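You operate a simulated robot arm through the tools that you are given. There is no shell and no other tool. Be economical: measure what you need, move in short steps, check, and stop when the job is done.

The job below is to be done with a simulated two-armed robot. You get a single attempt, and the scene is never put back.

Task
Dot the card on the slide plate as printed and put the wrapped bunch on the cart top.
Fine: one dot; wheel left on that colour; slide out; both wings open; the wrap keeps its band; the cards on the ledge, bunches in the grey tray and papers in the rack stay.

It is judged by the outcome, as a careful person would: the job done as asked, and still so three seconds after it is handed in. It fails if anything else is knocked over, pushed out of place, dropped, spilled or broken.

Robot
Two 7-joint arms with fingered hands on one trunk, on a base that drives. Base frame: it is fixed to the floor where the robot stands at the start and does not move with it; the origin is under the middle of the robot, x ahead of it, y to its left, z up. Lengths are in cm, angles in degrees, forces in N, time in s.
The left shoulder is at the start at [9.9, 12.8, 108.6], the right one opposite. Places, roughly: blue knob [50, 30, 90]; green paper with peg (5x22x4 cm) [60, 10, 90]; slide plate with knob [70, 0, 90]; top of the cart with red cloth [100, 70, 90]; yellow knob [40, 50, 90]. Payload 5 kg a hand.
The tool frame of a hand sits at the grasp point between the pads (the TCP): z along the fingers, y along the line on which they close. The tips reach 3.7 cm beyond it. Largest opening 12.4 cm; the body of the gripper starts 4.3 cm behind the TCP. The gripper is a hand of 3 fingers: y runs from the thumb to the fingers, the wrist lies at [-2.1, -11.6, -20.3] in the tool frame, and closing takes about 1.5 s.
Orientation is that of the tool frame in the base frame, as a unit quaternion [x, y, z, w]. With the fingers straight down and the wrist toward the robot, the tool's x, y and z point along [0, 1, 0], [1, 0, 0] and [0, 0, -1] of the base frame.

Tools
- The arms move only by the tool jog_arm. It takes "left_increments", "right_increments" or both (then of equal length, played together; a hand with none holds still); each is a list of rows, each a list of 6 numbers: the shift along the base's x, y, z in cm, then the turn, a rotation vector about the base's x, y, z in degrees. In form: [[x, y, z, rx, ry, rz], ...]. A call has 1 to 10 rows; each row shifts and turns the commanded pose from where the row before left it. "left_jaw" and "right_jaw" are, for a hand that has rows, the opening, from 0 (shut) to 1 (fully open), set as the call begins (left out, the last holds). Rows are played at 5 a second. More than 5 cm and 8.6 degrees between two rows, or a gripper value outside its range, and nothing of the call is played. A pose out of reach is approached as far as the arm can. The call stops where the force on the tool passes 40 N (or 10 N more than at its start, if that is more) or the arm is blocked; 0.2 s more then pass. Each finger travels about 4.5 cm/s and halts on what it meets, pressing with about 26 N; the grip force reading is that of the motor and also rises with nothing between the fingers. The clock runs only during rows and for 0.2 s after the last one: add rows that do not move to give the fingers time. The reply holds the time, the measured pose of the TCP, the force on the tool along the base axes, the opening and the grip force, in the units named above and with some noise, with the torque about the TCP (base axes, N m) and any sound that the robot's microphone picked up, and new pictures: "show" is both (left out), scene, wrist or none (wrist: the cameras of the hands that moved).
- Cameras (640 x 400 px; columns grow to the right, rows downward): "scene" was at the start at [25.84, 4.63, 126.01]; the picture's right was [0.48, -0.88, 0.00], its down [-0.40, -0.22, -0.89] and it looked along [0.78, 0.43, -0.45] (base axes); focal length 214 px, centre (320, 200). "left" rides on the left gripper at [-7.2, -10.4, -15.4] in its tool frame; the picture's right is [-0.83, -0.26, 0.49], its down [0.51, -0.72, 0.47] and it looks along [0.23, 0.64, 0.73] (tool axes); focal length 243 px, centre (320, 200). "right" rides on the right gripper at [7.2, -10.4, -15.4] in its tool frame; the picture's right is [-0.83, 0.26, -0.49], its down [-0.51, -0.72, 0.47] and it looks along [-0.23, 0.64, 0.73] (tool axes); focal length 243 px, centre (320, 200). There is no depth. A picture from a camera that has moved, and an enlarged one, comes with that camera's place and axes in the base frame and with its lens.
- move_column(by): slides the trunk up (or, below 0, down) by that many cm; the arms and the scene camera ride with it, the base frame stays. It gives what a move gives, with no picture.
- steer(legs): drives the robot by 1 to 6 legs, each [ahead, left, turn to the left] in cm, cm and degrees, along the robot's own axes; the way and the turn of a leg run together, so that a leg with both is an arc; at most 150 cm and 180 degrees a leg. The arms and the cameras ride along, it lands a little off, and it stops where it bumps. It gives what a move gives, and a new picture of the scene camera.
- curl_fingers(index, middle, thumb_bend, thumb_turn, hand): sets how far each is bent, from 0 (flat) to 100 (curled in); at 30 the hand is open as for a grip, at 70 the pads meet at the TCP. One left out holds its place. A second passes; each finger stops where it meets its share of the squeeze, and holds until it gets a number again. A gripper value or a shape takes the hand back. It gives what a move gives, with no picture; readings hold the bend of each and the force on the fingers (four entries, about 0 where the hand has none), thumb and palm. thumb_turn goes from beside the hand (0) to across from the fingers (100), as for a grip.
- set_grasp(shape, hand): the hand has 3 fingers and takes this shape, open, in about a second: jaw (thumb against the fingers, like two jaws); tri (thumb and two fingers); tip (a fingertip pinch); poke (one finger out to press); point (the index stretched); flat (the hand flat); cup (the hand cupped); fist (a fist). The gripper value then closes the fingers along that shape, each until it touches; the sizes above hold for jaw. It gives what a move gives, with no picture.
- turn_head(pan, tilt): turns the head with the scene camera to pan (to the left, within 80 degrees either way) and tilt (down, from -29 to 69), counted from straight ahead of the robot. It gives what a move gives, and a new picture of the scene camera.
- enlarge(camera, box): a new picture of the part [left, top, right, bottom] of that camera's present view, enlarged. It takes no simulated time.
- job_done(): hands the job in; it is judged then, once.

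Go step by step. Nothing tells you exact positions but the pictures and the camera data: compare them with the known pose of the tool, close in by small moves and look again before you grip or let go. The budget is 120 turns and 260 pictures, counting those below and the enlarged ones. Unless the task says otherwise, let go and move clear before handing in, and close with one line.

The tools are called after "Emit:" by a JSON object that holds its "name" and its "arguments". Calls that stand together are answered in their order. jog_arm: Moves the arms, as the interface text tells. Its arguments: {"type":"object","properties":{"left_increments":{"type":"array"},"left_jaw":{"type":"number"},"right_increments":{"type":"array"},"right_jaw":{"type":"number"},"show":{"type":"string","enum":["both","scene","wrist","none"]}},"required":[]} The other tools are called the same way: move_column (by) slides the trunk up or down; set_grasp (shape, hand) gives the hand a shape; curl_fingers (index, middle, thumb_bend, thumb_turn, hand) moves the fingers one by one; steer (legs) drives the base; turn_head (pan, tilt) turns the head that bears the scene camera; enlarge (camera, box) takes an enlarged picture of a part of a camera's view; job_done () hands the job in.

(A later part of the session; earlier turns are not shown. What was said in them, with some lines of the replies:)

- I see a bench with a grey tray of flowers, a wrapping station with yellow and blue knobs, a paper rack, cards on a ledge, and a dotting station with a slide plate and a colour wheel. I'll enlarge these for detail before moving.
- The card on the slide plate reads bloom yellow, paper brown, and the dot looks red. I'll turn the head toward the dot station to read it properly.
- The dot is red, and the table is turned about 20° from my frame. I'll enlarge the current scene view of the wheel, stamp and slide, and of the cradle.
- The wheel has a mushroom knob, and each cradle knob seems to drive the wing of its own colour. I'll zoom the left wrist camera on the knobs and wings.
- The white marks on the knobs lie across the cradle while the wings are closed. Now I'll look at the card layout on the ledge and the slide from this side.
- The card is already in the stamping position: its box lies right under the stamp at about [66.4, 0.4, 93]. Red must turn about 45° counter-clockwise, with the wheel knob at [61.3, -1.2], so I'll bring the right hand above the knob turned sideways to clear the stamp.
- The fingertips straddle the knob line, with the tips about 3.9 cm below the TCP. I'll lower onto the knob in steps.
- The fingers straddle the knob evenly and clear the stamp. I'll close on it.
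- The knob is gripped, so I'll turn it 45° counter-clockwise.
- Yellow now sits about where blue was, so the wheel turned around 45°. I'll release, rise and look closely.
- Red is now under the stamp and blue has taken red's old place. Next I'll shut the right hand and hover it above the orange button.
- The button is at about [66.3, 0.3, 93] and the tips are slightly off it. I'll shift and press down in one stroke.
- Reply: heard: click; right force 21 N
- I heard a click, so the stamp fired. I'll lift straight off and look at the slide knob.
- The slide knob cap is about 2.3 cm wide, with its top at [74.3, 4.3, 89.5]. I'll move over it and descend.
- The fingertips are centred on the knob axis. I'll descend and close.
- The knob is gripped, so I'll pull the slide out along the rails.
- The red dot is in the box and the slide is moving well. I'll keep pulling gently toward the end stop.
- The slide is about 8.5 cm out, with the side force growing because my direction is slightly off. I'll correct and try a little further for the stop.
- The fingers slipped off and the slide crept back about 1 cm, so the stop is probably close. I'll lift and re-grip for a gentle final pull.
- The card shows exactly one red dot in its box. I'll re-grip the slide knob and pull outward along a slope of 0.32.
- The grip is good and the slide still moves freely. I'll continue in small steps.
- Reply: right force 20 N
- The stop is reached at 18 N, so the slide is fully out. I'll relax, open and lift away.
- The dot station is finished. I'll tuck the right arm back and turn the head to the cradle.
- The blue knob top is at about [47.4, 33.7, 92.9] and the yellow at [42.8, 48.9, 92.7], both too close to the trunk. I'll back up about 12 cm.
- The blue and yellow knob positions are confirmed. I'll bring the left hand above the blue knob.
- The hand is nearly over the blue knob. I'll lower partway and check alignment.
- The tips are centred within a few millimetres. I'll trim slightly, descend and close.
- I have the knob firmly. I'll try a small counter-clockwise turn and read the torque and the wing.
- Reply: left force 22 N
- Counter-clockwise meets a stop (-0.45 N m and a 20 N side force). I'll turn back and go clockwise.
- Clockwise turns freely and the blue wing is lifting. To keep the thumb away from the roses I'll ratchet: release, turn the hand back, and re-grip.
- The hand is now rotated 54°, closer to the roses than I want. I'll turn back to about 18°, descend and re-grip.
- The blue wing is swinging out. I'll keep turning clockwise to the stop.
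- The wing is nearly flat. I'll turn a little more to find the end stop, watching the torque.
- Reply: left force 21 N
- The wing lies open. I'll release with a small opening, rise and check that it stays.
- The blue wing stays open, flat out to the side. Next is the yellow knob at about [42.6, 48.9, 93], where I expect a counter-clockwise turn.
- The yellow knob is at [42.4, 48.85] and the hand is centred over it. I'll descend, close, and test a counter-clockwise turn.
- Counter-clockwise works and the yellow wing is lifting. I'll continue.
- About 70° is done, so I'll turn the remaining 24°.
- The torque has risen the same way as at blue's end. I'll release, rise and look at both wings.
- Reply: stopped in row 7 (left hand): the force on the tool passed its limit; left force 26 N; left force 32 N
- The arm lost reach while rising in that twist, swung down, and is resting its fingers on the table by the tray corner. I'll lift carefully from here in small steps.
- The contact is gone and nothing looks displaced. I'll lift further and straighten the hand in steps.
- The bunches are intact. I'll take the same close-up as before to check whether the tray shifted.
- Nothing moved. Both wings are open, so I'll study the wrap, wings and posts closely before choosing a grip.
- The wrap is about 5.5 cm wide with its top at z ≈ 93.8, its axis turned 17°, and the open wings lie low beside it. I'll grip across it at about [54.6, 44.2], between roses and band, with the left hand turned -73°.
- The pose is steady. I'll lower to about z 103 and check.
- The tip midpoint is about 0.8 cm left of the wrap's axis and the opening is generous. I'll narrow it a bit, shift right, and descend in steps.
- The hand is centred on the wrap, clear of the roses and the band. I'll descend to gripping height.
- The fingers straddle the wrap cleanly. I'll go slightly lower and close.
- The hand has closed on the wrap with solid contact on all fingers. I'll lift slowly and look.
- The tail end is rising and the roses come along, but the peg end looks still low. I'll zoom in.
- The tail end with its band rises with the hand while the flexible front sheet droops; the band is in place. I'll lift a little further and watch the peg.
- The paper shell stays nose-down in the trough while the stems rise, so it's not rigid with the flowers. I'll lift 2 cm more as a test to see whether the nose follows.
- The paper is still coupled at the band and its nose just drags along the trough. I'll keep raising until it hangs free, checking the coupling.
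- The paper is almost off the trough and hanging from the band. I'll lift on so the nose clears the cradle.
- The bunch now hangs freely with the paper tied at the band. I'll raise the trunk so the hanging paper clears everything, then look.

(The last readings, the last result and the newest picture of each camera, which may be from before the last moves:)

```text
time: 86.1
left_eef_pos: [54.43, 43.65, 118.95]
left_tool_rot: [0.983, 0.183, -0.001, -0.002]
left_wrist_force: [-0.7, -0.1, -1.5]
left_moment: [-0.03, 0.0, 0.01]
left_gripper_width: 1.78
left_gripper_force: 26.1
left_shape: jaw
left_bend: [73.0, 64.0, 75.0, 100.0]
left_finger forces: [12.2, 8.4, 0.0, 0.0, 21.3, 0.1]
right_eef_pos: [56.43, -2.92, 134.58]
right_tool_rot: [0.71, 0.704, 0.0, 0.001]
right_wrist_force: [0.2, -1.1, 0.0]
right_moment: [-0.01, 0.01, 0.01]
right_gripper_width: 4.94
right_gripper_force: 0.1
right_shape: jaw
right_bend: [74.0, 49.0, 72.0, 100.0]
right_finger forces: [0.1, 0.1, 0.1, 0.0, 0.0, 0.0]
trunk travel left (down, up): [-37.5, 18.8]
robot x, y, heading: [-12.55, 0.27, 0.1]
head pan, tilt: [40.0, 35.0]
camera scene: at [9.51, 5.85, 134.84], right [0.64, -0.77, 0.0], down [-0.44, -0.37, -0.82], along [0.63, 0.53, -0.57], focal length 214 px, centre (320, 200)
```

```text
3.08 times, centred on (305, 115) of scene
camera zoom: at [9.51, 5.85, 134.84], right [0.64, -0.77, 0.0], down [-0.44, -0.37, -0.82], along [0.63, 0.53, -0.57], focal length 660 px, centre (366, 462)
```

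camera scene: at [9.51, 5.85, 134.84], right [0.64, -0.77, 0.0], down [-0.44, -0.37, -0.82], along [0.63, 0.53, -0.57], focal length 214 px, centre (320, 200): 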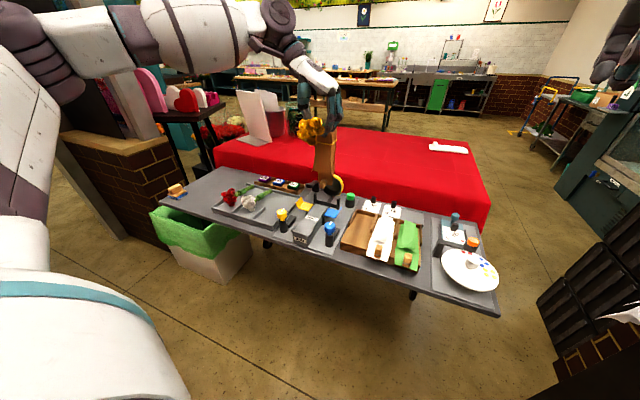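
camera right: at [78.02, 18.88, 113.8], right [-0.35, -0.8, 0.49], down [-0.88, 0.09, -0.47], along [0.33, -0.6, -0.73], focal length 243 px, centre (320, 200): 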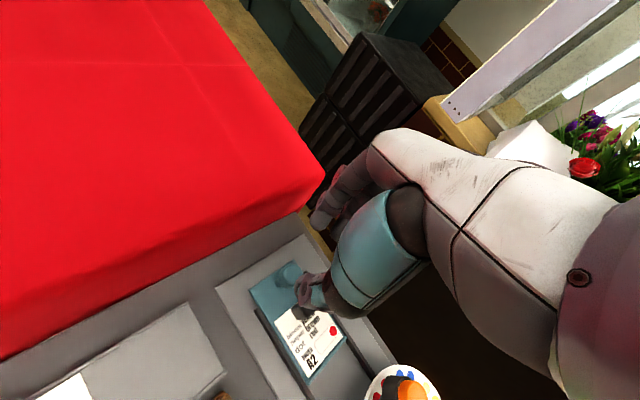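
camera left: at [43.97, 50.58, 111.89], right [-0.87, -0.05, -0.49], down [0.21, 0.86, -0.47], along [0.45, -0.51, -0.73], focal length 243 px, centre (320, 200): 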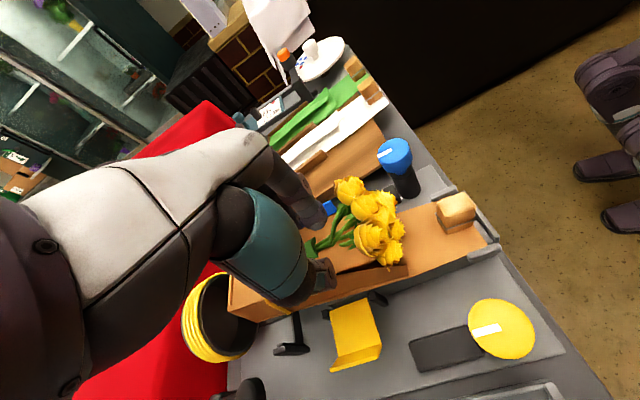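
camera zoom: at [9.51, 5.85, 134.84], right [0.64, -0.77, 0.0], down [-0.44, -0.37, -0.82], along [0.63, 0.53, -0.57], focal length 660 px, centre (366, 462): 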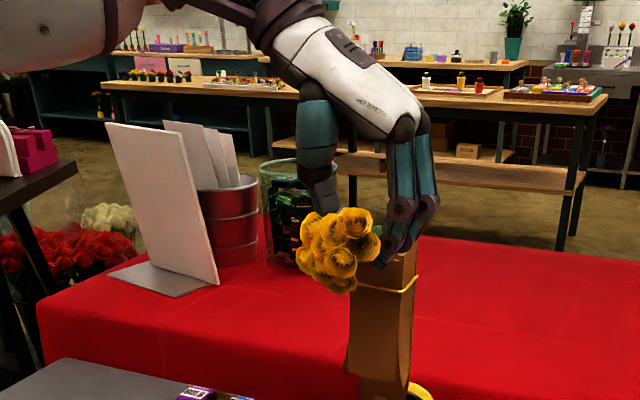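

The paper hangs vertically from the band. I'll raise the trunk more so it clears the spool, then drive forward and left toward the cart.

Emit:
{"name": "move_column", "arguments": {"by": 14}}

Emit:
{"name": "steer", "arguments": {"legs": [[10, 5, 0]]}}

Emit:
{"name": "enlarge", "arguments": {"camera": "scene", "box": [230, 40, 390, 220]}}

```text
time: 87.8
left_eef_pos: [54.42, 43.72, 132.66]
left_tool_rot: [0.983, 0.184, -0.002, -0.002]
left_wrist_force: [0.4, 1.1, -2.0]
left_moment: [-0.03, 0.01, 0.03]
left_gripper_width: 1.77
left_gripper_force: 26.5
left_shape: jaw
left_bend: [73.0, 64.0, 75.0, 100.0]
left_finger forces: [12.3, 8.5, 0.1, 0.0, 21.3, 0.0]
right_eef_pos: [56.49, -2.85, 148.46]
right_tool_rot: [0.711, 0.703, -0.001, -0.001]
right_wrist_force: [0.0, -0.4, 0.3]
right_moment: [-0.01, 0.0, -0.01]
right_gripper_width: 4.91
right_gripper_force: 0.1
right_shape: jaw
right_bend: [74.0, 49.0, 72.0, 100.0]
right_finger forces: [0.0, 0.0, 0.0, 0.0, 0.0, 0.1]
trunk travel left (down, up): [-51.5, 4.8]
robot x, y, heading: [-12.9, 0.0, -0.2]
head pan, tilt: [40.0, 35.0]
```

```text
time: 89.0
left_eef_pos: [63.58, 48.16, 133.5]
left_tool_rot: [0.983, 0.184, 0.004, -0.002]
left_wrist_force: [-0.8, -0.4, -0.1]
left_moment: [0.02, -0.06, -0.04]
left_gripper_width: 1.78
left_gripper_force: 25.7
left_shape: jaw
left_bend: [73.0, 64.0, 75.0, 100.0]
left_finger forces: [12.4, 8.5, 0.1, 0.1, 21.3, 0.1]
right_eef_pos: [65.24, 1.57, 149.26]
right_tool_rot: [0.71, 0.704, 0.004, 0.001]
right_wrist_force: [-0.8, -0.5, -0.1]
right_moment: [0.05, -0.03, -0.01]
right_gripper_width: 4.92
right_gripper_force: 0.1
right_shape: jaw
right_bend: [74.0, 49.0, 72.0, 100.0]
right_finger forces: [0.1, 0.0, 0.1, 0.0, 0.1, 0.1]
trunk travel left (down, up): [-51.5, 4.8]
robot x, y, heading: [-2.91, 4.63, -0.4]
head pan, tilt: [40.0, 35.0]
camera scene: at [11.74, 10.4, 151.37], right [0.64, -0.77, 0.0], down [-0.44, -0.37, -0.82], along [0.63, 0.53, -0.57], focal length 214 px, centre (320, 200)
```

scene: 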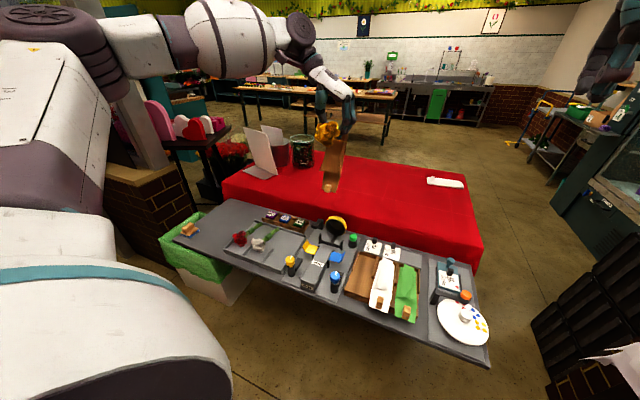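

```text
2.22 times, centred on (310, 130) of scene
camera zoom: at [11.74, 10.4, 151.37], right [0.64, -0.77, 0.0], down [-0.44, -0.37, -0.82], along [0.63, 0.53, -0.57], focal length 477 px, centre (342, 356)
```

zoom: 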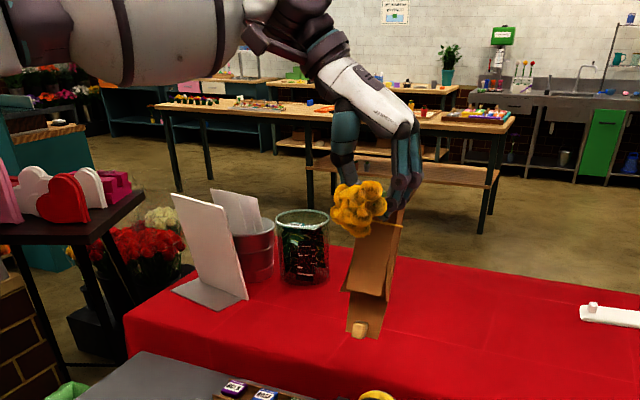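

All is clear so far. I'll turn the hand back to the default yaw so the bunch will lie parallel to the cart edge and reach is best.

Emit:
{"name": "jog_arm", "arguments": {"left_increments": [[0, 0, 0, 0, 0, 6.9], [0, 0, 0, 0, 0, 6.9], [0, 0, 0, 0, 0, 6.9], [0, 0, 0, 0, 0, 6.9], [0, 0, 0, 0, 0, 6.9], [0, 0, 0, 0, 0, 6.9], [0, 0, 0, 0, 0, 6.9], [0, 0, 0, 0, 0, 6.9], [0, 0, 0, 0, 0, 6.9], [0, 0, 0, 0, 0, 6.9]], "show": "none"}}

Emit:
{"name": "steer", "arguments": {"legs": [[11, 7, 0]]}}

Emit:
{"name": "enlarge", "arguments": {"camera": "scene", "box": [250, 40, 410, 220]}}

```text
time: 91.2
left_eef_pos: [64.2, 48.35, 133.0]
left_tool_rot: [0.706, 0.708, -0.001, -0.002]
left_wrist_force: [0.6, 0.2, -2.6]
left_moment: [0.0, 0.02, 0.04]
left_gripper_width: 1.8
left_gripper_force: 26.5
left_shape: jaw
left_bend: [73.0, 64.0, 75.0, 100.0]
left_finger forces: [12.5, 8.6, 0.0, 0.0, 21.9, 0.0]
right_eef_pos: [66.03, 1.72, 148.71]
right_tool_rot: [0.711, 0.703, 0.001, -0.001]
right_wrist_force: [0.8, -0.1, 0.6]
right_moment: [0.02, -0.05, -0.03]
right_gripper_width: 4.94
right_gripper_force: 0.1
right_shape: jaw
right_bend: [74.0, 49.0, 72.0, 100.0]
right_finger forces: [0.0, 0.0, 0.0, 0.0, 0.0, 0.1]
trunk travel left (down, up): [-51.5, 4.8]
robot x, y, heading: [-2.8, 4.95, 0.0]
head pan, tilt: [40.0, 35.0]
```

```text
time: 92.4
left_eef_pos: [74.83, 54.66, 133.4]
left_tool_rot: [0.708, 0.707, 0.001, -0.001]
left_wrist_force: [0.1, -0.8, -0.8]
left_moment: [0.03, -0.05, 0.03]
left_gripper_width: 1.8
left_gripper_force: 26.1
left_shape: jaw
left_bend: [73.0, 64.0, 75.0, 100.0]
left_finger forces: [12.4, 8.7, 0.1, 0.0, 21.8, 0.1]
right_eef_pos: [76.42, 7.99, 148.98]
right_tool_rot: [0.712, 0.702, 0.003, 0.001]
right_wrist_force: [0.4, -0.6, -0.1]
right_moment: [0.05, -0.02, -0.02]
right_gripper_width: 4.94
right_gripper_force: 0.0
right_shape: jaw
right_bend: [74.0, 49.0, 72.0, 100.0]
right_finger forces: [0.1, 0.0, 0.0, 0.0, 0.1, 0.0]
trunk travel left (down, up): [-51.5, 4.8]
robot x, y, heading: [7.96, 11.69, -0.6]
head pan, tilt: [40.0, 35.0]
camera scene: at [22.91, 17.22, 151.32], right [0.64, -0.77, 0.0], down [-0.44, -0.36, -0.82], along [0.63, 0.52, -0.57], focal length 214 px, centre (320, 200)
```

scene: 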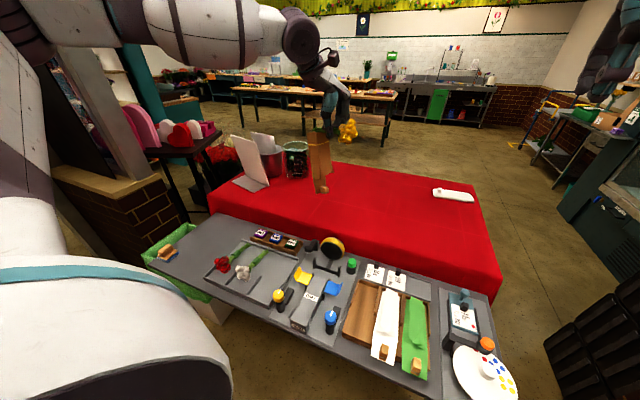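

```text
2.22 times, centred on (330, 130) of scene
camera zoom: at [22.91, 17.22, 151.32], right [0.64, -0.77, 0.0], down [-0.44, -0.36, -0.82], along [0.63, 0.52, -0.57], focal length 477 px, centre (298, 356)
```

zoom: 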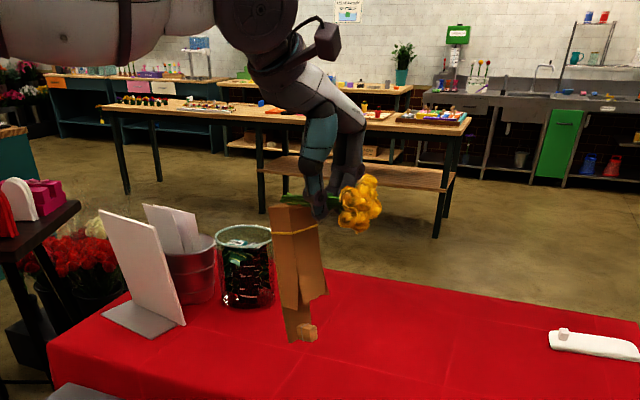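

The bunch hangs just over the cart's near edge. I'll extend the arm forward over the cart in steps.

Emit:
{"name": "jog_arm", "arguments": {"left_increments": [[1.9, 0.6, -0.5, 0, 0, 0], [1.9, 0.6, -0.5, 0, 0, 0], [1.9, 0.6, -0.5, 0, 0, 0], [1.9, 0.6, -0.5, 0, 0, 0], [0, 0, 0, 0, 0, 0]], "show": "none"}}

Emit:
{"name": "move_column", "arguments": {"by": -10}}

Emit:
{"name": "jog_arm", "arguments": {"left_increments": [[1.9, 0.6, 0, 0, 0, 0], [1.9, 0.6, 0, 0, 0, 0], [1.5, 0.5, 0, 0, 0, 0], [0, 0, 0, 0, 0, 0]], "show": "both"}}

```text
time: 93.6
left_eef_pos: [82.43, 57.4, 131.28]
left_tool_rot: [0.707, 0.707, 0.0, -0.002]
left_wrist_force: [0.5, -0.2, -0.9]
left_moment: [0.03, 0.0, -0.01]
left_gripper_width: 1.8
left_gripper_force: 25.9
left_shape: jaw
left_bend: [73.0, 64.0, 75.0, 100.0]
left_finger forces: [12.5, 8.7, 0.0, 0.0, 21.8, 0.0]
right_eef_pos: [76.73, 8.28, 148.86]
right_tool_rot: [0.712, 0.702, 0.0, 0.0]
right_wrist_force: [0.1, 0.1, 0.4]
right_moment: [-0.01, -0.03, 0.0]
right_gripper_width: 4.93
right_gripper_force: 0.0
right_shape: jaw
right_bend: [74.0, 49.0, 72.0, 100.0]
right_finger forces: [0.0, 0.0, 0.0, 0.0, 0.1, 0.1]
trunk travel left (down, up): [-51.5, 4.8]
robot x, y, heading: [8.29, 11.75, -0.7]
head pan, tilt: [40.0, 35.0]
```

```text
time: 95.0
left_eef_pos: [82.79, 57.31, 121.24]
left_tool_rot: [0.708, 0.707, 0.0, -0.001]
left_wrist_force: [0.2, -0.4, -1.3]
left_moment: [0.02, -0.03, 0.03]
left_gripper_width: 1.79
left_gripper_force: 25.8
left_shape: jaw
left_bend: [73.0, 64.0, 75.0, 100.0]
left_finger forces: [12.4, 8.7, 0.1, 0.1, 21.8, 0.1]
right_eef_pos: [76.71, 8.36, 138.9]
right_tool_rot: [0.713, 0.702, 0.002, 0.001]
right_wrist_force: [0.6, -0.7, -0.1]
right_moment: [0.0, -0.02, -0.06]
right_gripper_width: 4.95
right_gripper_force: 0.0
right_shape: jaw
right_bend: [74.0, 49.0, 72.0, 100.0]
right_finger forces: [0.0, 0.0, 0.0, 0.1, 0.0, 0.0]
trunk travel left (down, up): [-41.5, 14.8]
robot x, y, heading: [7.61, 11.7, -0.4]
head pan, tilt: [40.0, 35.0]
```

```text
time: 96.0
left_eef_pos: [88.17, 59.08, 121.1]
left_tool_rot: [0.708, 0.707, -0.001, -0.002]
left_wrist_force: [-0.3, 0.3, -0.8]
left_moment: [0.0, -0.01, 0.01]
left_gripper_width: 1.78
left_gripper_force: 25.7
left_shape: jaw
left_bend: [73.0, 64.0, 75.0, 100.0]
left_finger forces: [12.7, 8.7, 0.0, 0.0, 21.9, 0.1]
right_eef_pos: [76.86, 8.5, 138.75]
right_tool_rot: [0.712, 0.702, 0.0, 0.0]
right_wrist_force: [-0.1, -0.1, -0.7]
right_moment: [0.03, -0.01, 0.0]
right_gripper_width: 4.94
right_gripper_force: 0.1
right_shape: jaw
right_bend: [74.0, 49.0, 72.0, 100.0]
right_finger forces: [0.1, 0.0, 0.0, 0.0, 0.1, 0.0]
trunk travel left (down, up): [-41.5, 14.8]
robot x, y, heading: [7.72, 11.5, -0.6]
head pan, tilt: [40.0, 35.0]
camera scene: at [28.94, 17.44, 139.09], right [0.64, -0.77, 0.0], down [-0.44, -0.37, -0.82], along [0.63, 0.52, -0.57], focal length 214 px, centre (320, 200)
camera left: at [77.86, 51.7, 136.6], right [-0.27, -0.83, -0.49], down [-0.72, 0.51, -0.47], along [0.64, 0.23, -0.73], focal length 243 px, centre (320, 200)
```

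scene: 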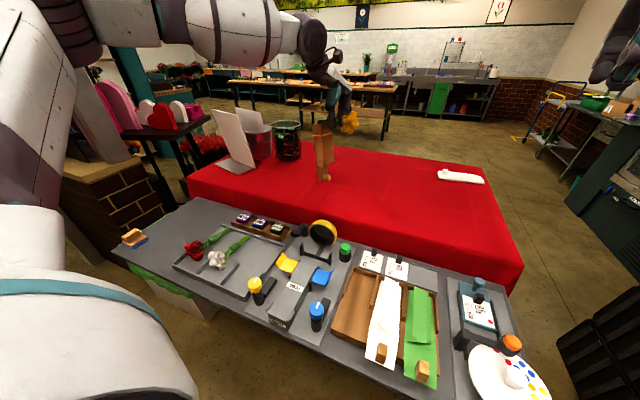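
left: 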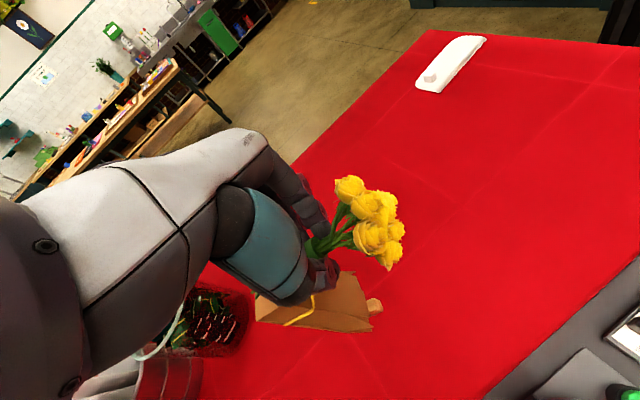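

The paper's nose hangs at about z 97 over the cart, with the vase well away. I'll shift right first, so that I can drag left while lowering to lay the paper under the roses.

Emit:
{"name": "jog_arm", "arguments": {"left_increments": [[0, -2.5, 0, 0, 0, 0], [0, -3, 0, 0, 0, 0], [0, -3, 0, 0, 0, 0], [0, -3, 0, 0, 0, 0], [0, -2.5, 0, 0, 0, 0], [0, 0, 0, 0, 0, 0], [0, 0, 0, 0, 0, 0]], "show": "none"}}

Emit:
{"name": "move_column", "arguments": {"by": -5}}

Emit:
{"name": "turn_head", "arguments": {"pan": 35, "tilt": 35}}

Emit:
{"name": "enlarge", "arguments": {"camera": "scene", "box": [260, 80, 400, 240]}}

```text
time: 97.6
left_eef_pos: [88.4, 45.3, 121.1]
left_tool_rot: [0.707, 0.707, 0.0, -0.001]
left_wrist_force: [0.3, -0.1, -1.4]
left_moment: [0.01, 0.0, 0.01]
left_gripper_width: 1.82
left_gripper_force: 26.5
left_shape: jaw
left_bend: [73.0, 64.0, 75.0, 100.0]
left_finger forces: [12.5, 8.6, 0.0, 0.1, 21.8, 0.1]
right_eef_pos: [76.78, 8.44, 138.82]
right_tool_rot: [0.712, 0.702, 0.0, 0.001]
right_wrist_force: [-0.8, 0.2, -0.4]
right_moment: [0.02, -0.02, -0.01]
right_gripper_width: 4.95
right_gripper_force: 0.0
right_shape: jaw
right_bend: [74.0, 49.0, 72.0, 100.0]
right_finger forces: [0.1, 0.0, 0.1, 0.0, 0.1, 0.1]
trunk travel left (down, up): [-41.5, 14.8]
robot x, y, heading: [7.58, 11.72, -0.6]
head pan, tilt: [40.0, 35.0]
```

```text
time: 98.5
left_eef_pos: [88.09, 45.07, 116.16]
left_tool_rot: [0.707, 0.707, 0.0, -0.002]
left_wrist_force: [0.2, -0.1, -1.5]
left_moment: [0.0, -0.01, -0.02]
left_gripper_width: 1.81
left_gripper_force: 26.2
left_shape: jaw
left_bend: [73.0, 65.0, 75.0, 100.0]
left_finger forces: [12.8, 7.7, 0.1, 0.1, 21.4, 0.0]
right_eef_pos: [76.72, 8.31, 133.93]
right_tool_rot: [0.712, 0.702, 0.002, 0.0]
right_wrist_force: [-0.2, -0.6, 0.3]
right_moment: [-0.01, -0.03, -0.01]
right_gripper_width: 4.92
right_gripper_force: 0.0
right_shape: jaw
right_bend: [74.0, 49.0, 72.0, 100.0]
right_finger forces: [0.1, 0.1, 0.0, 0.0, 0.0, 0.1]
trunk travel left (down, up): [-36.5, 19.8]
robot x, y, heading: [8.0, 11.57, -0.5]
head pan, tilt: [40.0, 35.0]
```

```text
time: 99.2
left_eef_pos: [87.99, 45.03, 116.08]
left_tool_rot: [0.708, 0.706, -0.001, -0.002]
left_wrist_force: [-0.7, 0.3, -0.6]
left_moment: [0.07, 0.01, 0.01]
left_gripper_width: 1.79
left_gripper_force: 26.3
left_shape: jaw
left_bend: [73.0, 65.0, 75.0, 100.0]
left_finger forces: [12.7, 7.4, 0.0, 0.0, 21.5, 0.0]
right_eef_pos: [76.89, 8.39, 133.83]
right_tool_rot: [0.712, 0.702, 0.001, 0.001]
right_wrist_force: [-0.7, 0.1, -0.8]
right_moment: [-0.02, 0.0, 0.0]
right_gripper_width: 4.94
right_gripper_force: 0.1
right_shape: jaw
right_bend: [74.0, 49.0, 72.0, 100.0]
right_finger forces: [0.1, 0.0, 0.0, 0.0, 0.0, 0.1]
trunk travel left (down, up): [-36.5, 19.8]
robot x, y, heading: [8.13, 11.46, -0.2]
head pan, tilt: [35.0, 35.0]
camera scene: at [30.74, 16.81, 133.83], right [0.57, -0.82, 0.0], down [-0.47, -0.33, -0.82], along [0.67, 0.47, -0.57], focal length 214 px, centre (320, 200)
```

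scene: 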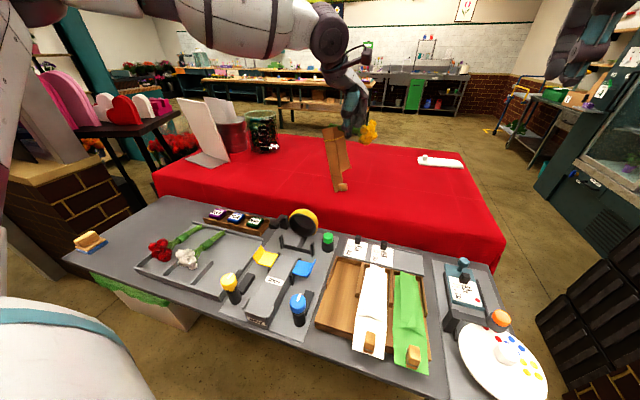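

```text
2.50 times, centred on (330, 160) of scene
camera zoom: at [30.74, 16.81, 133.83], right [0.57, -0.82, 0.0], down [-0.47, -0.33, -0.82], along [0.67, 0.47, -0.57], focal length 536 px, centre (295, 300)
```

zoom: 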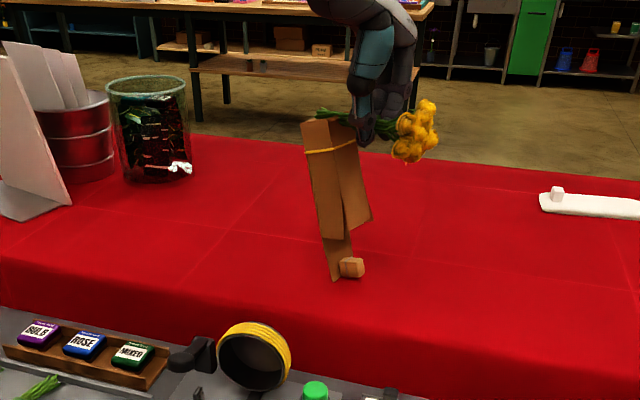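

The nose is at or near the cloth and already leans toward the roses. I'll lower while drawing left.

Emit:
{"name": "jog_arm", "arguments": {"left_increments": [[0, 1, -1, 0, 0, 0], [0, 1.2, -1, 0, 0, 0], [0, 1.2, -1, 0, 0, 0], [0, 1.2, -1.2, 0, 0, 0], [0, 1.2, -1.5, 0, 0, 0], [0, 1, -1.5, 0, 0, 0], [0, 0, 0, 0, 0, 0]], "show": "wrist"}}

Emit:
{"name": "enlarge", "arguments": {"camera": "scene", "box": [260, 80, 400, 240]}}

```text
time: 100.8
left_eef_pos: [88.1, 51.94, 109.15]
left_tool_rot: [0.708, 0.706, 0.0, -0.002]
left_wrist_force: [0.0, 0.4, -0.8]
left_moment: [0.05, -0.01, -0.01]
left_gripper_width: 1.73
left_gripper_force: 26.2
left_shape: jaw
left_bend: [73.0, 66.0, 76.0, 100.0]
left_finger forces: [13.0, 6.2, 0.0, 0.0, 20.7, 0.0]
right_eef_pos: [76.88, 8.28, 133.91]
right_tool_rot: [0.711, 0.703, 0.002, 0.0]
right_wrist_force: [-0.6, -0.5, -0.2]
right_moment: [-0.02, -0.02, -0.01]
right_gripper_width: 4.94
right_gripper_force: 0.0
right_shape: jaw
right_bend: [74.0, 49.0, 72.0, 100.0]
right_finger forces: [0.0, 0.0, 0.0, 0.1, 0.0, 0.0]
trunk travel left (down, up): [-36.5, 19.8]
robot x, y, heading: [7.92, 11.91, -0.5]
head pan, tilt: [35.0, 35.0]
camera left: at [77.83, 44.49, 124.52], right [-0.26, -0.83, -0.49], down [-0.72, 0.51, -0.47], along [0.64, 0.23, -0.73], focal length 243 px, centre (320, 200)
```

left: 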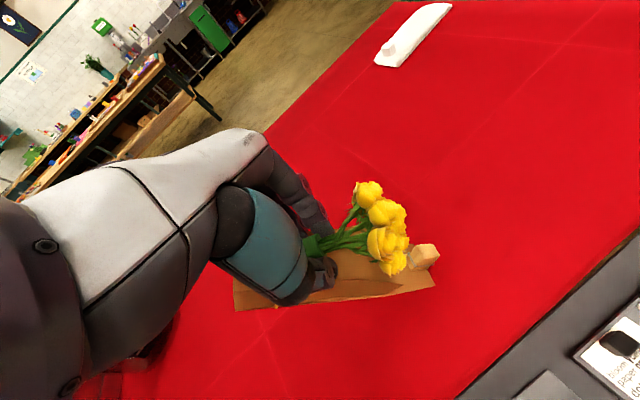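

```text
2.50 times, centred on (330, 160) of scene
camera zoom: at [30.77, 16.78, 133.83], right [0.57, -0.82, 0.0], down [-0.47, -0.33, -0.82], along [0.67, 0.47, -0.57], focal length 536 px, centre (295, 300)
```

zoom: 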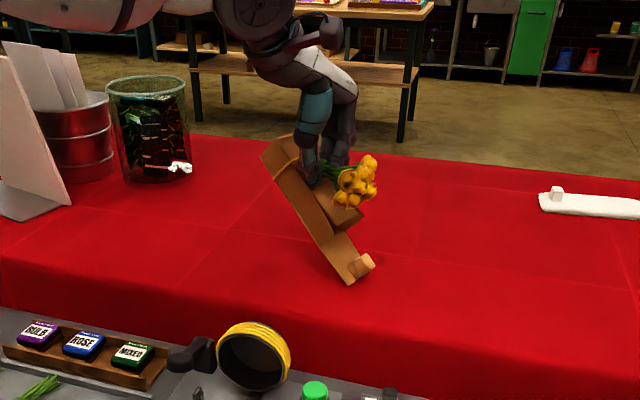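

It is folding down as planned. I'll continue lowering and drawing left.

Emit:
{"name": "jog_arm", "arguments": {"left_increments": [[0, 0.8, -1.3, 0, 0, 0], [0, 0.7, -1.3, 0, 0, 0], [0, 0.6, -1.3, 0, 0, 0], [0, 0.5, -1.3, 0, 0, 0], [0, 0.4, -1.2, 0, 0, 0], [0, 0, 0, 0, 0, 0]], "show": "wrist"}}

Emit:
{"name": "enlarge", "arguments": {"camera": "scene", "box": [280, 100, 380, 200]}}

```text
time: 102.2
left_eef_pos: [88.24, 54.89, 102.57]
left_tool_rot: [0.708, 0.706, -0.001, -0.002]
left_wrist_force: [-0.8, 0.1, -1.1]
left_moment: [0.03, -0.04, 0.0]
left_gripper_width: 1.73
left_gripper_force: 26.1
left_shape: jaw
left_bend: [73.0, 66.0, 76.0, 100.0]
left_finger forces: [12.9, 6.4, 0.1, 0.0, 20.7, 0.1]
right_eef_pos: [76.75, 8.33, 133.71]
right_tool_rot: [0.712, 0.702, 0.001, 0.001]
right_wrist_force: [0.2, -0.1, -0.2]
right_moment: [0.0, 0.02, -0.01]
right_gripper_width: 4.95
right_gripper_force: 0.2
right_shape: jaw
right_bend: [74.0, 49.0, 72.0, 100.0]
right_finger forces: [0.0, 0.1, 0.1, 0.1, 0.1, 0.1]
trunk travel left (down, up): [-36.5, 19.8]
robot x, y, heading: [7.95, 11.69, -0.4]
head pan, tilt: [35.0, 35.0]
camera left: at [77.82, 47.47, 117.98], right [-0.26, -0.83, -0.49], down [-0.72, 0.51, -0.47], along [0.64, 0.23, -0.73], focal length 243 px, centre (320, 200)
```

left: 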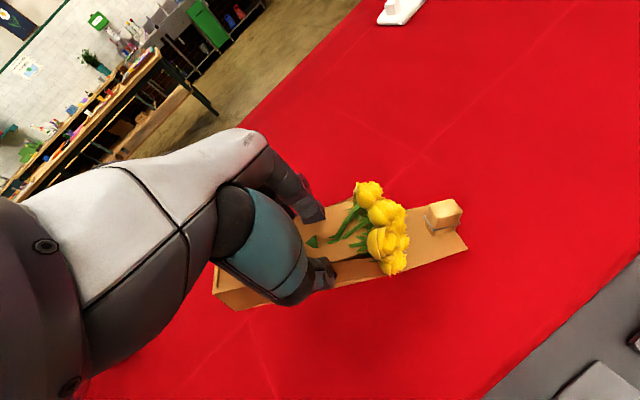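

```text
4.00 times, centred on (330, 150) of scene
camera zoom: at [30.75, 16.8, 133.83], right [0.57, -0.82, 0.0], down [-0.47, -0.33, -0.82], along [0.67, 0.47, -0.57], focal length 858 px, centre (280, 400)
```

zoom: 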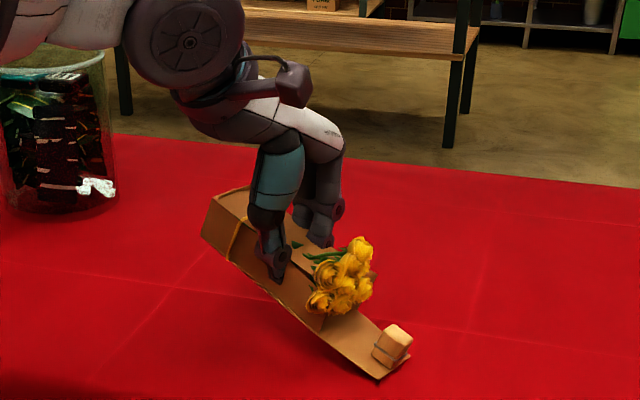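

The flowers are settling back into the paper. I'll continue down to the cloth.

Emit:
{"name": "jog_arm", "arguments": {"left_increments": [[0, 0.4, -1.2, 0, 0, 0], [0, 0.3, -1.2, 0, 0, 0], [0, 0.2, -1.2, 0, 0, 0], [0, 0.1, -0.8, 0, 0, 0], [0, 0, 0, 0, 0, 0]], "show": "wrist"}}

Emit:
{"name": "enlarge", "arguments": {"camera": "scene", "box": [280, 100, 380, 200]}}

```text
time: 103.3
left_eef_pos: [88.18, 55.76, 98.33]
left_tool_rot: [0.708, 0.707, 0.0, -0.001]
left_wrist_force: [0.6, 2.2, 2.6]
left_moment: [-0.43, -0.16, 0.07]
left_gripper_width: 1.76
left_gripper_force: 26.0
left_shape: jaw
left_bend: [73.0, 66.0, 76.0, 100.0]
left_finger forces: [18.3, 11.4, 0.0, 0.0, 22.3, 0.1]
right_eef_pos: [76.79, 8.36, 133.82]
right_tool_rot: [0.712, 0.702, 0.001, 0.0]
right_wrist_force: [0.4, -0.2, 0.5]
right_moment: [0.0, -0.03, 0.03]
right_gripper_width: 4.93
right_gripper_force: 0.1
right_shape: jaw
right_bend: [74.0, 49.0, 72.0, 100.0]
right_finger forces: [0.0, 0.0, 0.0, 0.1, 0.0, 0.0]
trunk travel left (down, up): [-36.5, 19.8]
robot x, y, heading: [8.02, 11.94, -0.7]
head pan, tilt: [35.0, 35.0]
camera left: at [77.84, 48.35, 113.72], right [-0.26, -0.83, -0.49], down [-0.72, 0.51, -0.47], along [0.64, 0.23, -0.73], focal length 243 px, centre (320, 200)
```

left: 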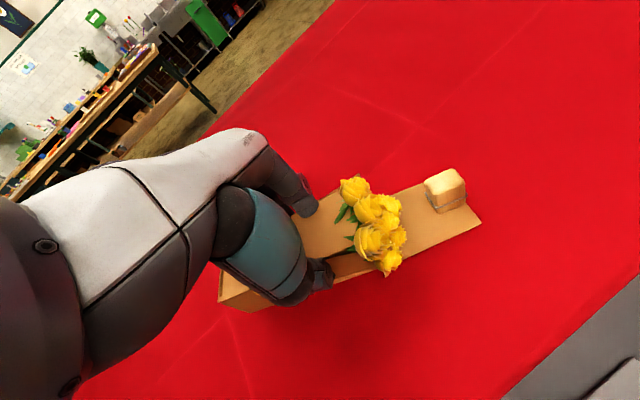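

```text
4.00 times, centred on (330, 150) of scene
camera zoom: at [30.71, 16.8, 133.84], right [0.57, -0.82, 0.0], down [-0.47, -0.33, -0.82], along [0.67, 0.47, -0.57], focal length 858 px, centre (280, 400)
```

zoom: 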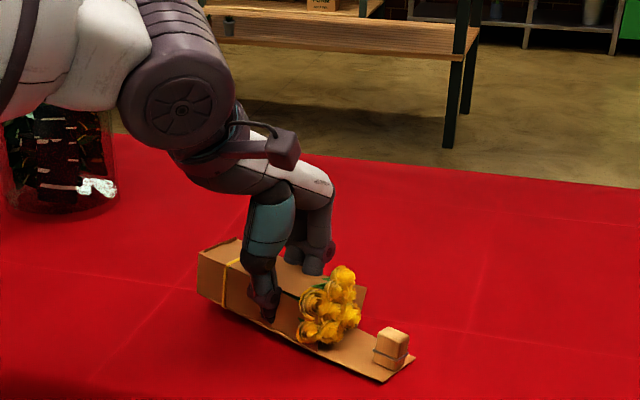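

The roses are touching the paper and only the tail is slightly up. I'll lower a bit more, gently.

Emit:
{"name": "jog_arm", "arguments": {"left_increments": [[0, 0, -0.4, 0, 0, 0], [0, 0, -0.4, 0, 0, 0], [0, 0, 0, 0, 0, 0]], "show": "none"}}

Emit:
{"name": "enlarge", "arguments": {"camera": "scene", "box": [290, 140, 370, 200]}}

```text
time: 104.2
left_eef_pos: [88.24, 55.87, 97.39]
left_tool_rot: [0.708, 0.706, 0.0, -0.001]
left_wrist_force: [0.2, 2.5, 6.4]
left_moment: [-0.45, -0.18, 0.12]
left_gripper_width: 1.74
left_gripper_force: 26.2
left_shape: jaw
left_bend: [73.0, 66.0, 76.0, 100.0]
left_finger forces: [19.5, 9.6, 0.0, 0.0, 23.2, 0.0]
right_eef_pos: [76.69, 8.41, 133.89]
right_tool_rot: [0.712, 0.703, 0.0, 0.0]
right_wrist_force: [0.2, -0.2, 1.0]
right_moment: [-0.02, -0.01, -0.02]
right_gripper_width: 4.94
right_gripper_force: 0.1
right_shape: jaw
right_bend: [74.0, 49.0, 72.0, 100.0]
right_finger forces: [0.0, 0.0, 0.1, 0.1, 0.1, 0.0]
trunk travel left (down, up): [-36.5, 19.8]
robot x, y, heading: [7.96, 11.65, -0.3]
head pan, tilt: [35.0, 35.0]
```

```text
6.67 times, centred on (330, 170) of scene
camera zoom: at [30.69, 16.81, 133.85], right [0.57, -0.82, 0.0], down [-0.47, -0.33, -0.82], along [0.67, 0.47, -0.57], focal length 1430 px, centre (253, 400)
```

zoom: 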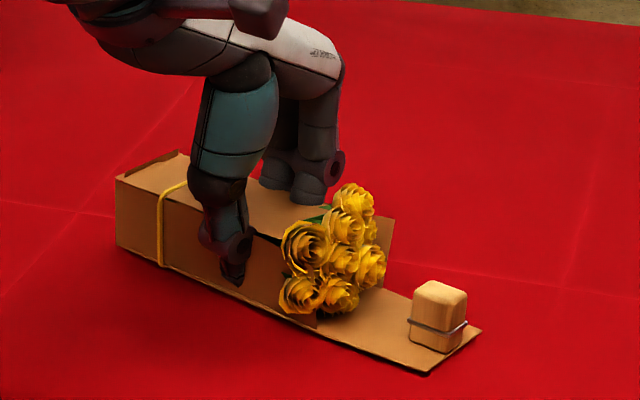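

It is almost flat. One more small lowering, then I'll release.

Emit:
{"name": "jog_arm", "arguments": {"left_increments": [[0, 0, -0.4, 0, 0, 0], [0, 0, -0.3, 0, 0, 0], [0, 0, 0, 0, 0, 0]], "show": "none"}}

Emit:
{"name": "enlarge", "arguments": {"camera": "scene", "box": [290, 140, 370, 200]}}

Emit:
{"name": "enlarge", "arguments": {"camera": "left", "box": [200, 140, 500, 340]}}

```text
time: 105.0
left_eef_pos: [88.27, 55.83, 97.19]
left_tool_rot: [0.708, 0.706, 0.002, 0.001]
left_wrist_force: [0.4, 7.7, 32.5]
left_moment: [-0.3, -0.36, 0.17]
left_gripper_width: 1.89
left_gripper_force: 26.1
left_shape: jaw
left_bend: [73.0, 66.0, 75.0, 100.0]
left_finger forces: [25.4, 11.6, 0.0, 0.0, 29.2, 0.1]
right_eef_pos: [76.51, 8.23, 133.91]
right_tool_rot: [0.712, 0.703, 0.001, 0.0]
right_wrist_force: [-1.0, 0.0, 0.0]
right_moment: [-0.01, 0.02, -0.01]
right_gripper_width: 4.91
right_gripper_force: 0.0
right_shape: jaw
right_bend: [74.0, 49.0, 72.0, 100.0]
right_finger forces: [0.0, 0.1, 0.1, 0.0, 0.1, 0.1]
trunk travel left (down, up): [-36.5, 19.8]
robot x, y, heading: [7.87, 11.9, -0.2]
head pan, tilt: [35.0, 35.0]
```

```text
6.67 times, centred on (330, 170) of scene
camera zoom: at [30.39, 16.72, 133.92], right [0.57, -0.82, 0.0], down [-0.47, -0.33, -0.82], along [0.68, 0.47, -0.57], focal length 1430 px, centre (253, 400)
```

zoom: 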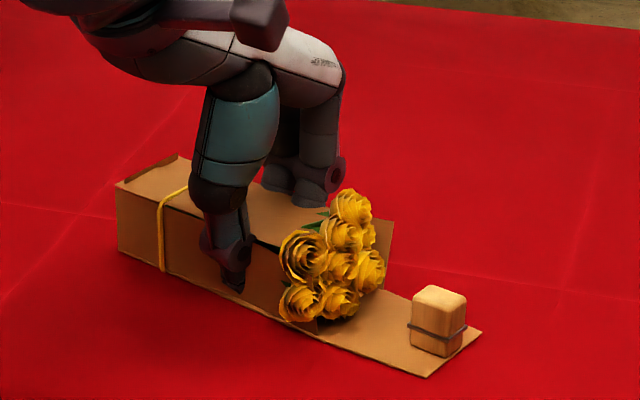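

```text
2.00 times, centred on (350, 240) of left
camera zoom: at [77.72, 48.35, 112.48], right [-0.26, -0.83, -0.49], down [-0.72, 0.51, -0.47], along [0.64, 0.23, -0.73], focal length 485 px, centre (260, 120)
```

zoom: 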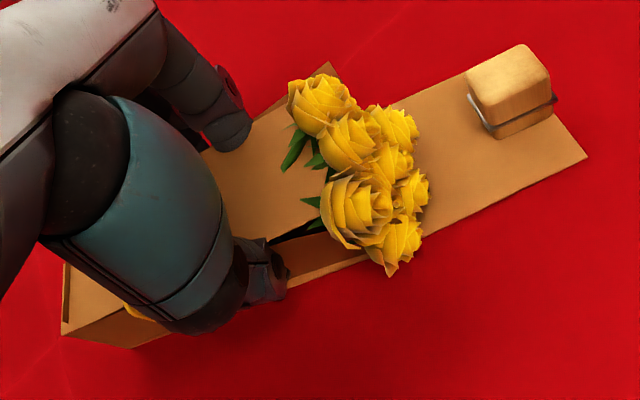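

It is firmly down. I'll relieve the pressure, open, and rise straight up.

Emit:
{"name": "jog_arm", "arguments": {"left_increments": [[0, 0, 0.5, 0, 0, 0], [0, 0, 0, 0, 0, 0]], "show": "none"}}

Emit:
{"name": "jog_arm", "arguments": {"left_increments": [[0, 0, 0, 0, 0, 0], [0, 0, 0, 0, 0, 0], [0, 0, 0, 0, 0, 0], [0, 0, 0, 0, 0, 0], [0, 0, 0, 0, 0, 0], [0, 0, 0, 0, 0, 0], [0, 0, 0, 0, 0, 0]], "left_jaw": 0.62, "show": "none"}}

Emit:
{"name": "enlarge", "arguments": {"camera": "scene", "box": [290, 140, 370, 200]}}

Emit:
{"name": "jog_arm", "arguments": {"left_increments": [[0, 0, 1, 0, 0, 0], [0, 0, 1.5, 0, 0, 0], [0, 0, 2, 0, 0, 0]], "show": "none"}}

Emit:
{"name": "enlarge", "arguments": {"camera": "scene", "box": [290, 140, 370, 200]}}

```text
time: 105.5
left_eef_pos: [88.15, 55.8, 97.1]
left_tool_rot: [0.707, 0.707, 0.0, -0.002]
left_wrist_force: [3.1, 3.0, 17.3]
left_moment: [-0.4, -0.42, 0.13]
left_gripper_width: 1.9
left_gripper_force: 26.2
left_shape: jaw
left_bend: [73.0, 66.0, 76.0, 100.0]
left_finger forces: [23.6, 10.2, 0.0, 0.0, 23.8, 0.0]
right_eef_pos: [76.62, 8.28, 133.93]
right_tool_rot: [0.712, 0.702, 0.001, 0.001]
right_wrist_force: [-0.6, -0.1, -0.9]
right_moment: [0.0, 0.0, -0.04]
right_gripper_width: 4.93
right_gripper_force: 0.1
right_shape: jaw
right_bend: [74.0, 49.0, 72.0, 100.0]
right_finger forces: [0.0, 0.0, 0.1, 0.0, 0.0, 0.1]
trunk travel left (down, up): [-36.5, 19.8]
robot x, y, heading: [7.83, 11.38, -0.4]
head pan, tilt: [35.0, 35.0]
```

```text
time: 107.2
left_eef_pos: [88.27, 55.87, 97.03]
left_tool_rot: [0.708, 0.706, -0.001, -0.001]
left_wrist_force: [0.3, -1.1, -0.5]
left_moment: [0.01, 0.01, 0.01]
left_gripper_width: 7.64
left_gripper_force: 0.0
left_shape: jaw
left_bend: [73.0, 40.0, 64.0, 100.0]
left_finger forces: [0.1, 0.0, 0.1, 0.1, 0.1, 0.0]
right_eef_pos: [76.88, 8.46, 133.83]
right_tool_rot: [0.712, 0.702, 0.0, 0.0]
right_wrist_force: [0.0, 0.2, -0.7]
right_moment: [-0.01, -0.01, -0.03]
right_gripper_width: 4.93
right_gripper_force: 0.1
right_shape: jaw
right_bend: [74.0, 49.0, 72.0, 100.0]
right_finger forces: [0.1, 0.0, 0.0, 0.0, 0.1, 0.1]
trunk travel left (down, up): [-36.5, 19.8]
robot x, y, heading: [8.0, 11.56, -0.5]
head pan, tilt: [35.0, 35.0]
```

```text
6.67 times, centred on (330, 170) of scene
camera zoom: at [30.76, 16.8, 133.83], right [0.57, -0.82, 0.0], down [-0.47, -0.33, -0.82], along [0.67, 0.47, -0.57], focal length 1430 px, centre (253, 400)
```

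zoom: 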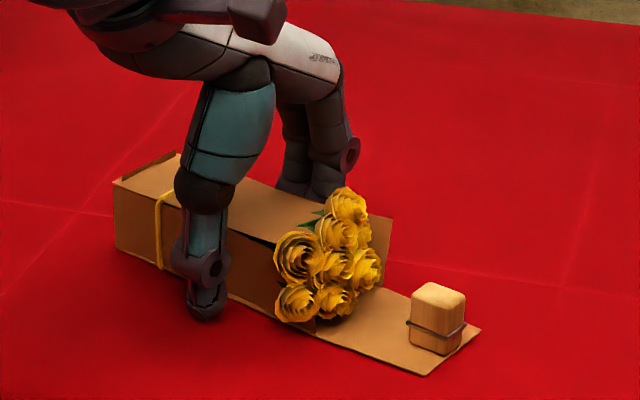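

```text
time: 108.0
left_eef_pos: [87.98, 55.88, 101.62]
left_tool_rot: [0.708, 0.706, 0.001, -0.001]
left_wrist_force: [-1.3, -0.1, 0.1]
left_moment: [-0.01, -0.02, -0.01]
left_gripper_width: 7.65
left_gripper_force: 0.1
left_shape: jaw
left_bend: [73.0, 40.0, 64.0, 100.0]
left_finger forces: [0.0, 0.1, 0.0, 0.0, 0.0, 0.1]
right_eef_pos: [76.72, 8.39, 133.81]
right_tool_rot: [0.712, 0.702, 0.001, 0.0]
right_wrist_force: [-0.1, -0.3, -0.4]
right_moment: [0.02, -0.01, -0.01]
right_gripper_width: 4.95
right_gripper_force: 0.0
right_shape: jaw
right_bend: [74.0, 49.0, 72.0, 100.0]
right_finger forces: [0.0, 0.0, 0.0, 0.0, 0.0, 0.0]
trunk travel left (down, up): [-36.5, 19.8]
robot x, y, heading: [7.75, 11.97, -0.5]
head pan, tilt: [35.0, 35.0]
```

```text
6.67 times, centred on (330, 170) of scene
camera zoom: at [30.7, 16.78, 133.84], right [0.57, -0.82, 0.0], down [-0.47, -0.33, -0.82], along [0.67, 0.47, -0.57], focal length 1430 px, centre (253, 400)
```

zoom: 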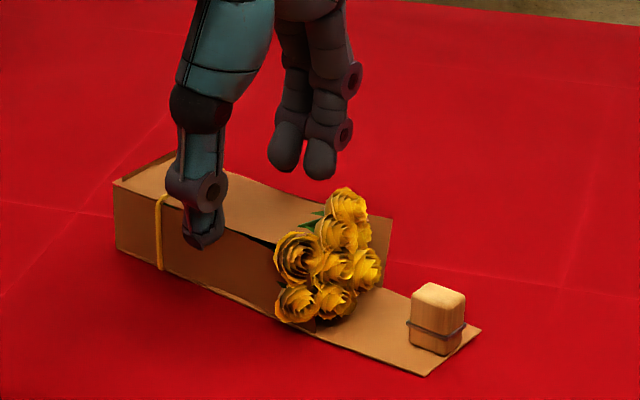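

The wrapped bunch lies flat on the cart with its band on. I'll clear the arm by raising the trunk and then check the whole scene.

Emit:
{"name": "move_column", "arguments": {"by": 14}}

Emit:
{"name": "jog_arm", "arguments": {"left_increments": [[-2, 0, 1, 0, 0, 0], [-3, 0, 1, 0, 0, 0], [-3, 0, 1, 0, 0, 0], [-3, 0, 0, 0, 0, 0], [0, 0, 0, 0, 0, 0]], "show": "wrist"}}

Emit:
{"name": "turn_head", "arguments": {"pan": 30, "tilt": 42}}

Emit:
{"name": "enlarge", "arguments": {"camera": "scene", "box": [80, 140, 400, 340]}}

Emit:
{"name": "enlarge", "arguments": {"camera": "scene", "box": [380, 180, 600, 400]}}

Emit:
{"name": "enlarge", "arguments": {"camera": "scene", "box": [280, 80, 480, 200]}}

```text
time: 109.6
left_eef_pos: [88.17, 55.93, 115.22]
left_tool_rot: [0.707, 0.707, -0.001, -0.002]
left_wrist_force: [-0.8, -0.5, -0.2]
left_moment: [-0.01, 0.02, 0.0]
left_gripper_width: 7.64
left_gripper_force: 0.1
left_shape: jaw
left_bend: [73.0, 40.0, 64.0, 100.0]
left_finger forces: [0.0, 0.0, 0.0, 0.1, 0.1, 0.0]
right_eef_pos: [76.95, 8.38, 147.55]
right_tool_rot: [0.712, 0.702, 0.0, 0.0]
right_wrist_force: [-0.3, -0.1, -0.5]
right_moment: [-0.02, 0.01, 0.01]
right_gripper_width: 4.94
right_gripper_force: 0.1
right_shape: jaw
right_bend: [74.0, 49.0, 72.0, 100.0]
right_finger forces: [0.0, 0.1, 0.0, 0.0, 0.0, 0.0]
trunk travel left (down, up): [-50.5, 5.8]
robot x, y, heading: [8.07, 11.81, -0.4]
head pan, tilt: [35.0, 35.0]
```

```text
time: 110.8
left_eef_pos: [77.17, 56.08, 118.74]
left_tool_rot: [0.708, 0.706, -0.001, -0.002]
left_wrist_force: [0.0, -0.3, 0.2]
left_moment: [-0.01, 0.0, 0.0]
left_gripper_width: 7.64
left_gripper_force: 0.0
left_shape: jaw
left_bend: [73.0, 40.0, 64.0, 100.0]
left_finger forces: [0.0, 0.1, 0.0, 0.1, 0.0, 0.0]
right_eef_pos: [76.92, 8.36, 147.68]
right_tool_rot: [0.711, 0.703, 0.001, 0.0]
right_wrist_force: [0.6, 0.3, -0.7]
right_moment: [-0.01, 0.03, -0.03]
right_gripper_width: 4.94
right_gripper_force: 0.0
right_shape: jaw
right_bend: [74.0, 49.0, 72.0, 100.0]
right_finger forces: [0.0, 0.1, 0.1, 0.1, 0.1, 0.0]
trunk travel left (down, up): [-50.5, 5.8]
robot x, y, heading: [7.83, 11.54, -0.5]
head pan, tilt: [35.0, 35.0]
camera left: at [66.93, 48.59, 134.11], right [-0.27, -0.83, -0.49], down [-0.72, 0.51, -0.47], along [0.64, 0.23, -0.73], focal length 243 px, centre (320, 200)
```

left: 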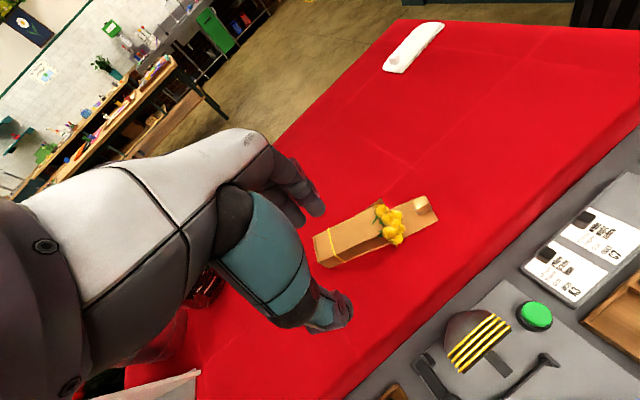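

```text
time: 111.5
left_eef_pos: [77.39, 56.0, 118.63]
left_tool_rot: [0.708, 0.706, -0.001, -0.002]
left_wrist_force: [0.3, 0.9, 0.2]
left_moment: [0.02, -0.01, 0.0]
left_gripper_width: 7.65
left_gripper_force: 0.0
left_shape: jaw
left_bend: [73.0, 40.0, 64.0, 100.0]
left_finger forces: [0.0, 0.0, 0.0, 0.0, 0.0, 0.0]
right_eef_pos: [76.95, 8.36, 147.84]
right_tool_rot: [0.712, 0.702, 0.001, 0.001]
right_wrist_force: [0.7, 0.3, -0.5]
right_moment: [-0.03, -0.01, -0.02]
right_gripper_width: 4.93
right_gripper_force: 0.1
right_shape: jaw
right_bend: [74.0, 49.0, 72.0, 100.0]
right_finger forces: [0.0, 0.0, 0.1, 0.0, 0.0, 0.0]
trunk travel left (down, up): [-50.5, 5.8]
robot x, y, heading: [7.97, 12.09, -0.4]
head pan, tilt: [30.0, 42.0]
camera scene: at [24.7, 15.97, 148.9], right [0.49, -0.87, 0.0], down [-0.58, -0.33, -0.74], along [0.65, 0.37, -0.67], focal length 214 px, centre (320, 200)
```

scene: 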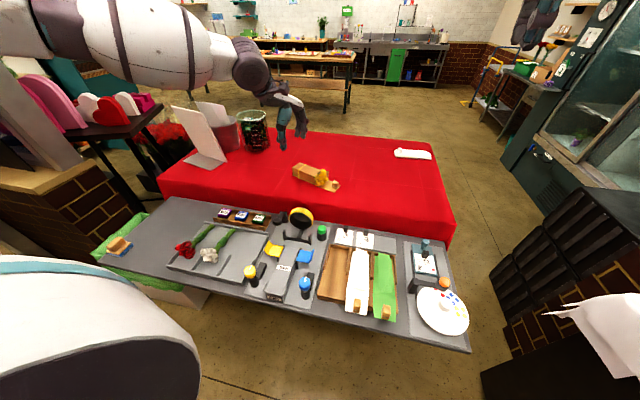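

```text
2.00 times, centred on (240, 240) of scene
camera zoom: at [24.7, 15.97, 148.9], right [0.49, -0.87, 0.0], down [-0.58, -0.33, -0.74], along [0.65, 0.37, -0.67], focal length 429 px, centre (480, 120)
```

zoom: 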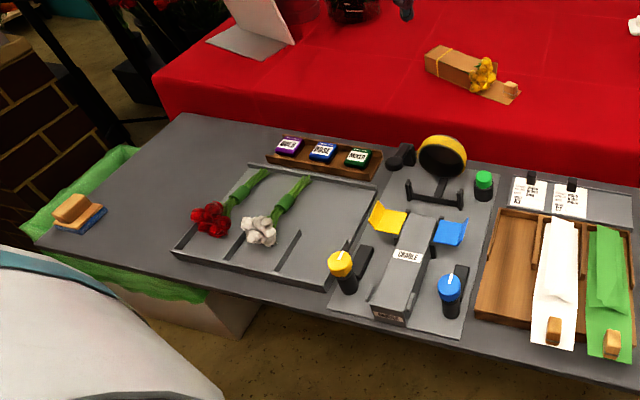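

```text
1.82 times, centred on (490, 290) of scene
camera zoom: at [24.7, 15.97, 148.9], right [0.49, -0.87, 0.0], down [-0.58, -0.33, -0.74], along [0.65, 0.37, -0.67], focal length 390 px, centre (11, 36)
```

zoom: 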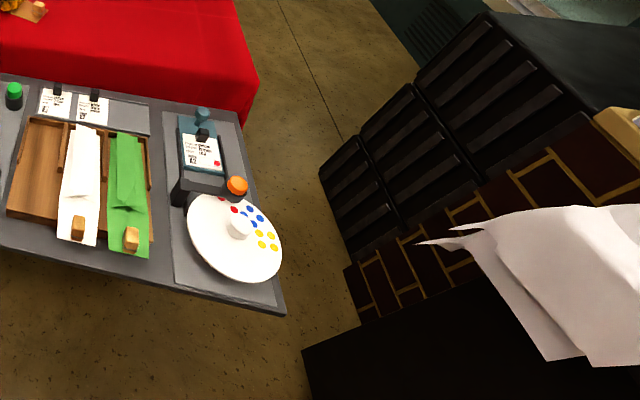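

```text
3.20 times, centred on (380, 140) of scene
camera zoom: at [24.7, 15.97, 148.9], right [0.49, -0.87, 0.0], down [-0.58, -0.33, -0.74], along [0.65, 0.37, -0.67], focal length 686 px, centre (128, 392)
```

zoom: 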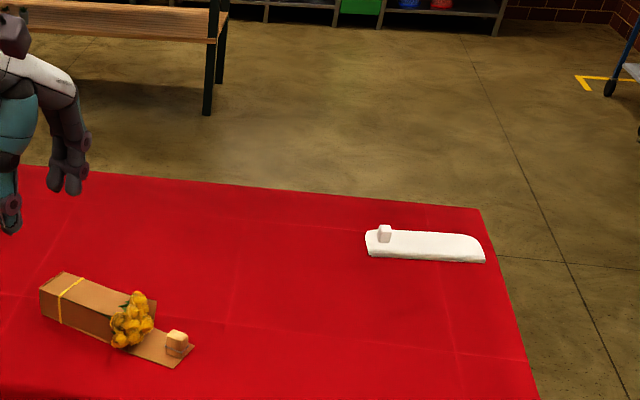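

Everything checks out: one red dot is on the card, the wheel is on red, the slide is out, both wings are open, and the banded bunch is on the cart. The cards, bunches and papers are still in place, so I'll hand it in.

Emit:
{"name": "job_done", "arguments": {}}

```text
The job is handed in.
```

The card has its one red dot and the wrapped bunch lies on the cart top with its band on; the wheel is on red, the slide is out, both wings are open, and everything else is still in place.
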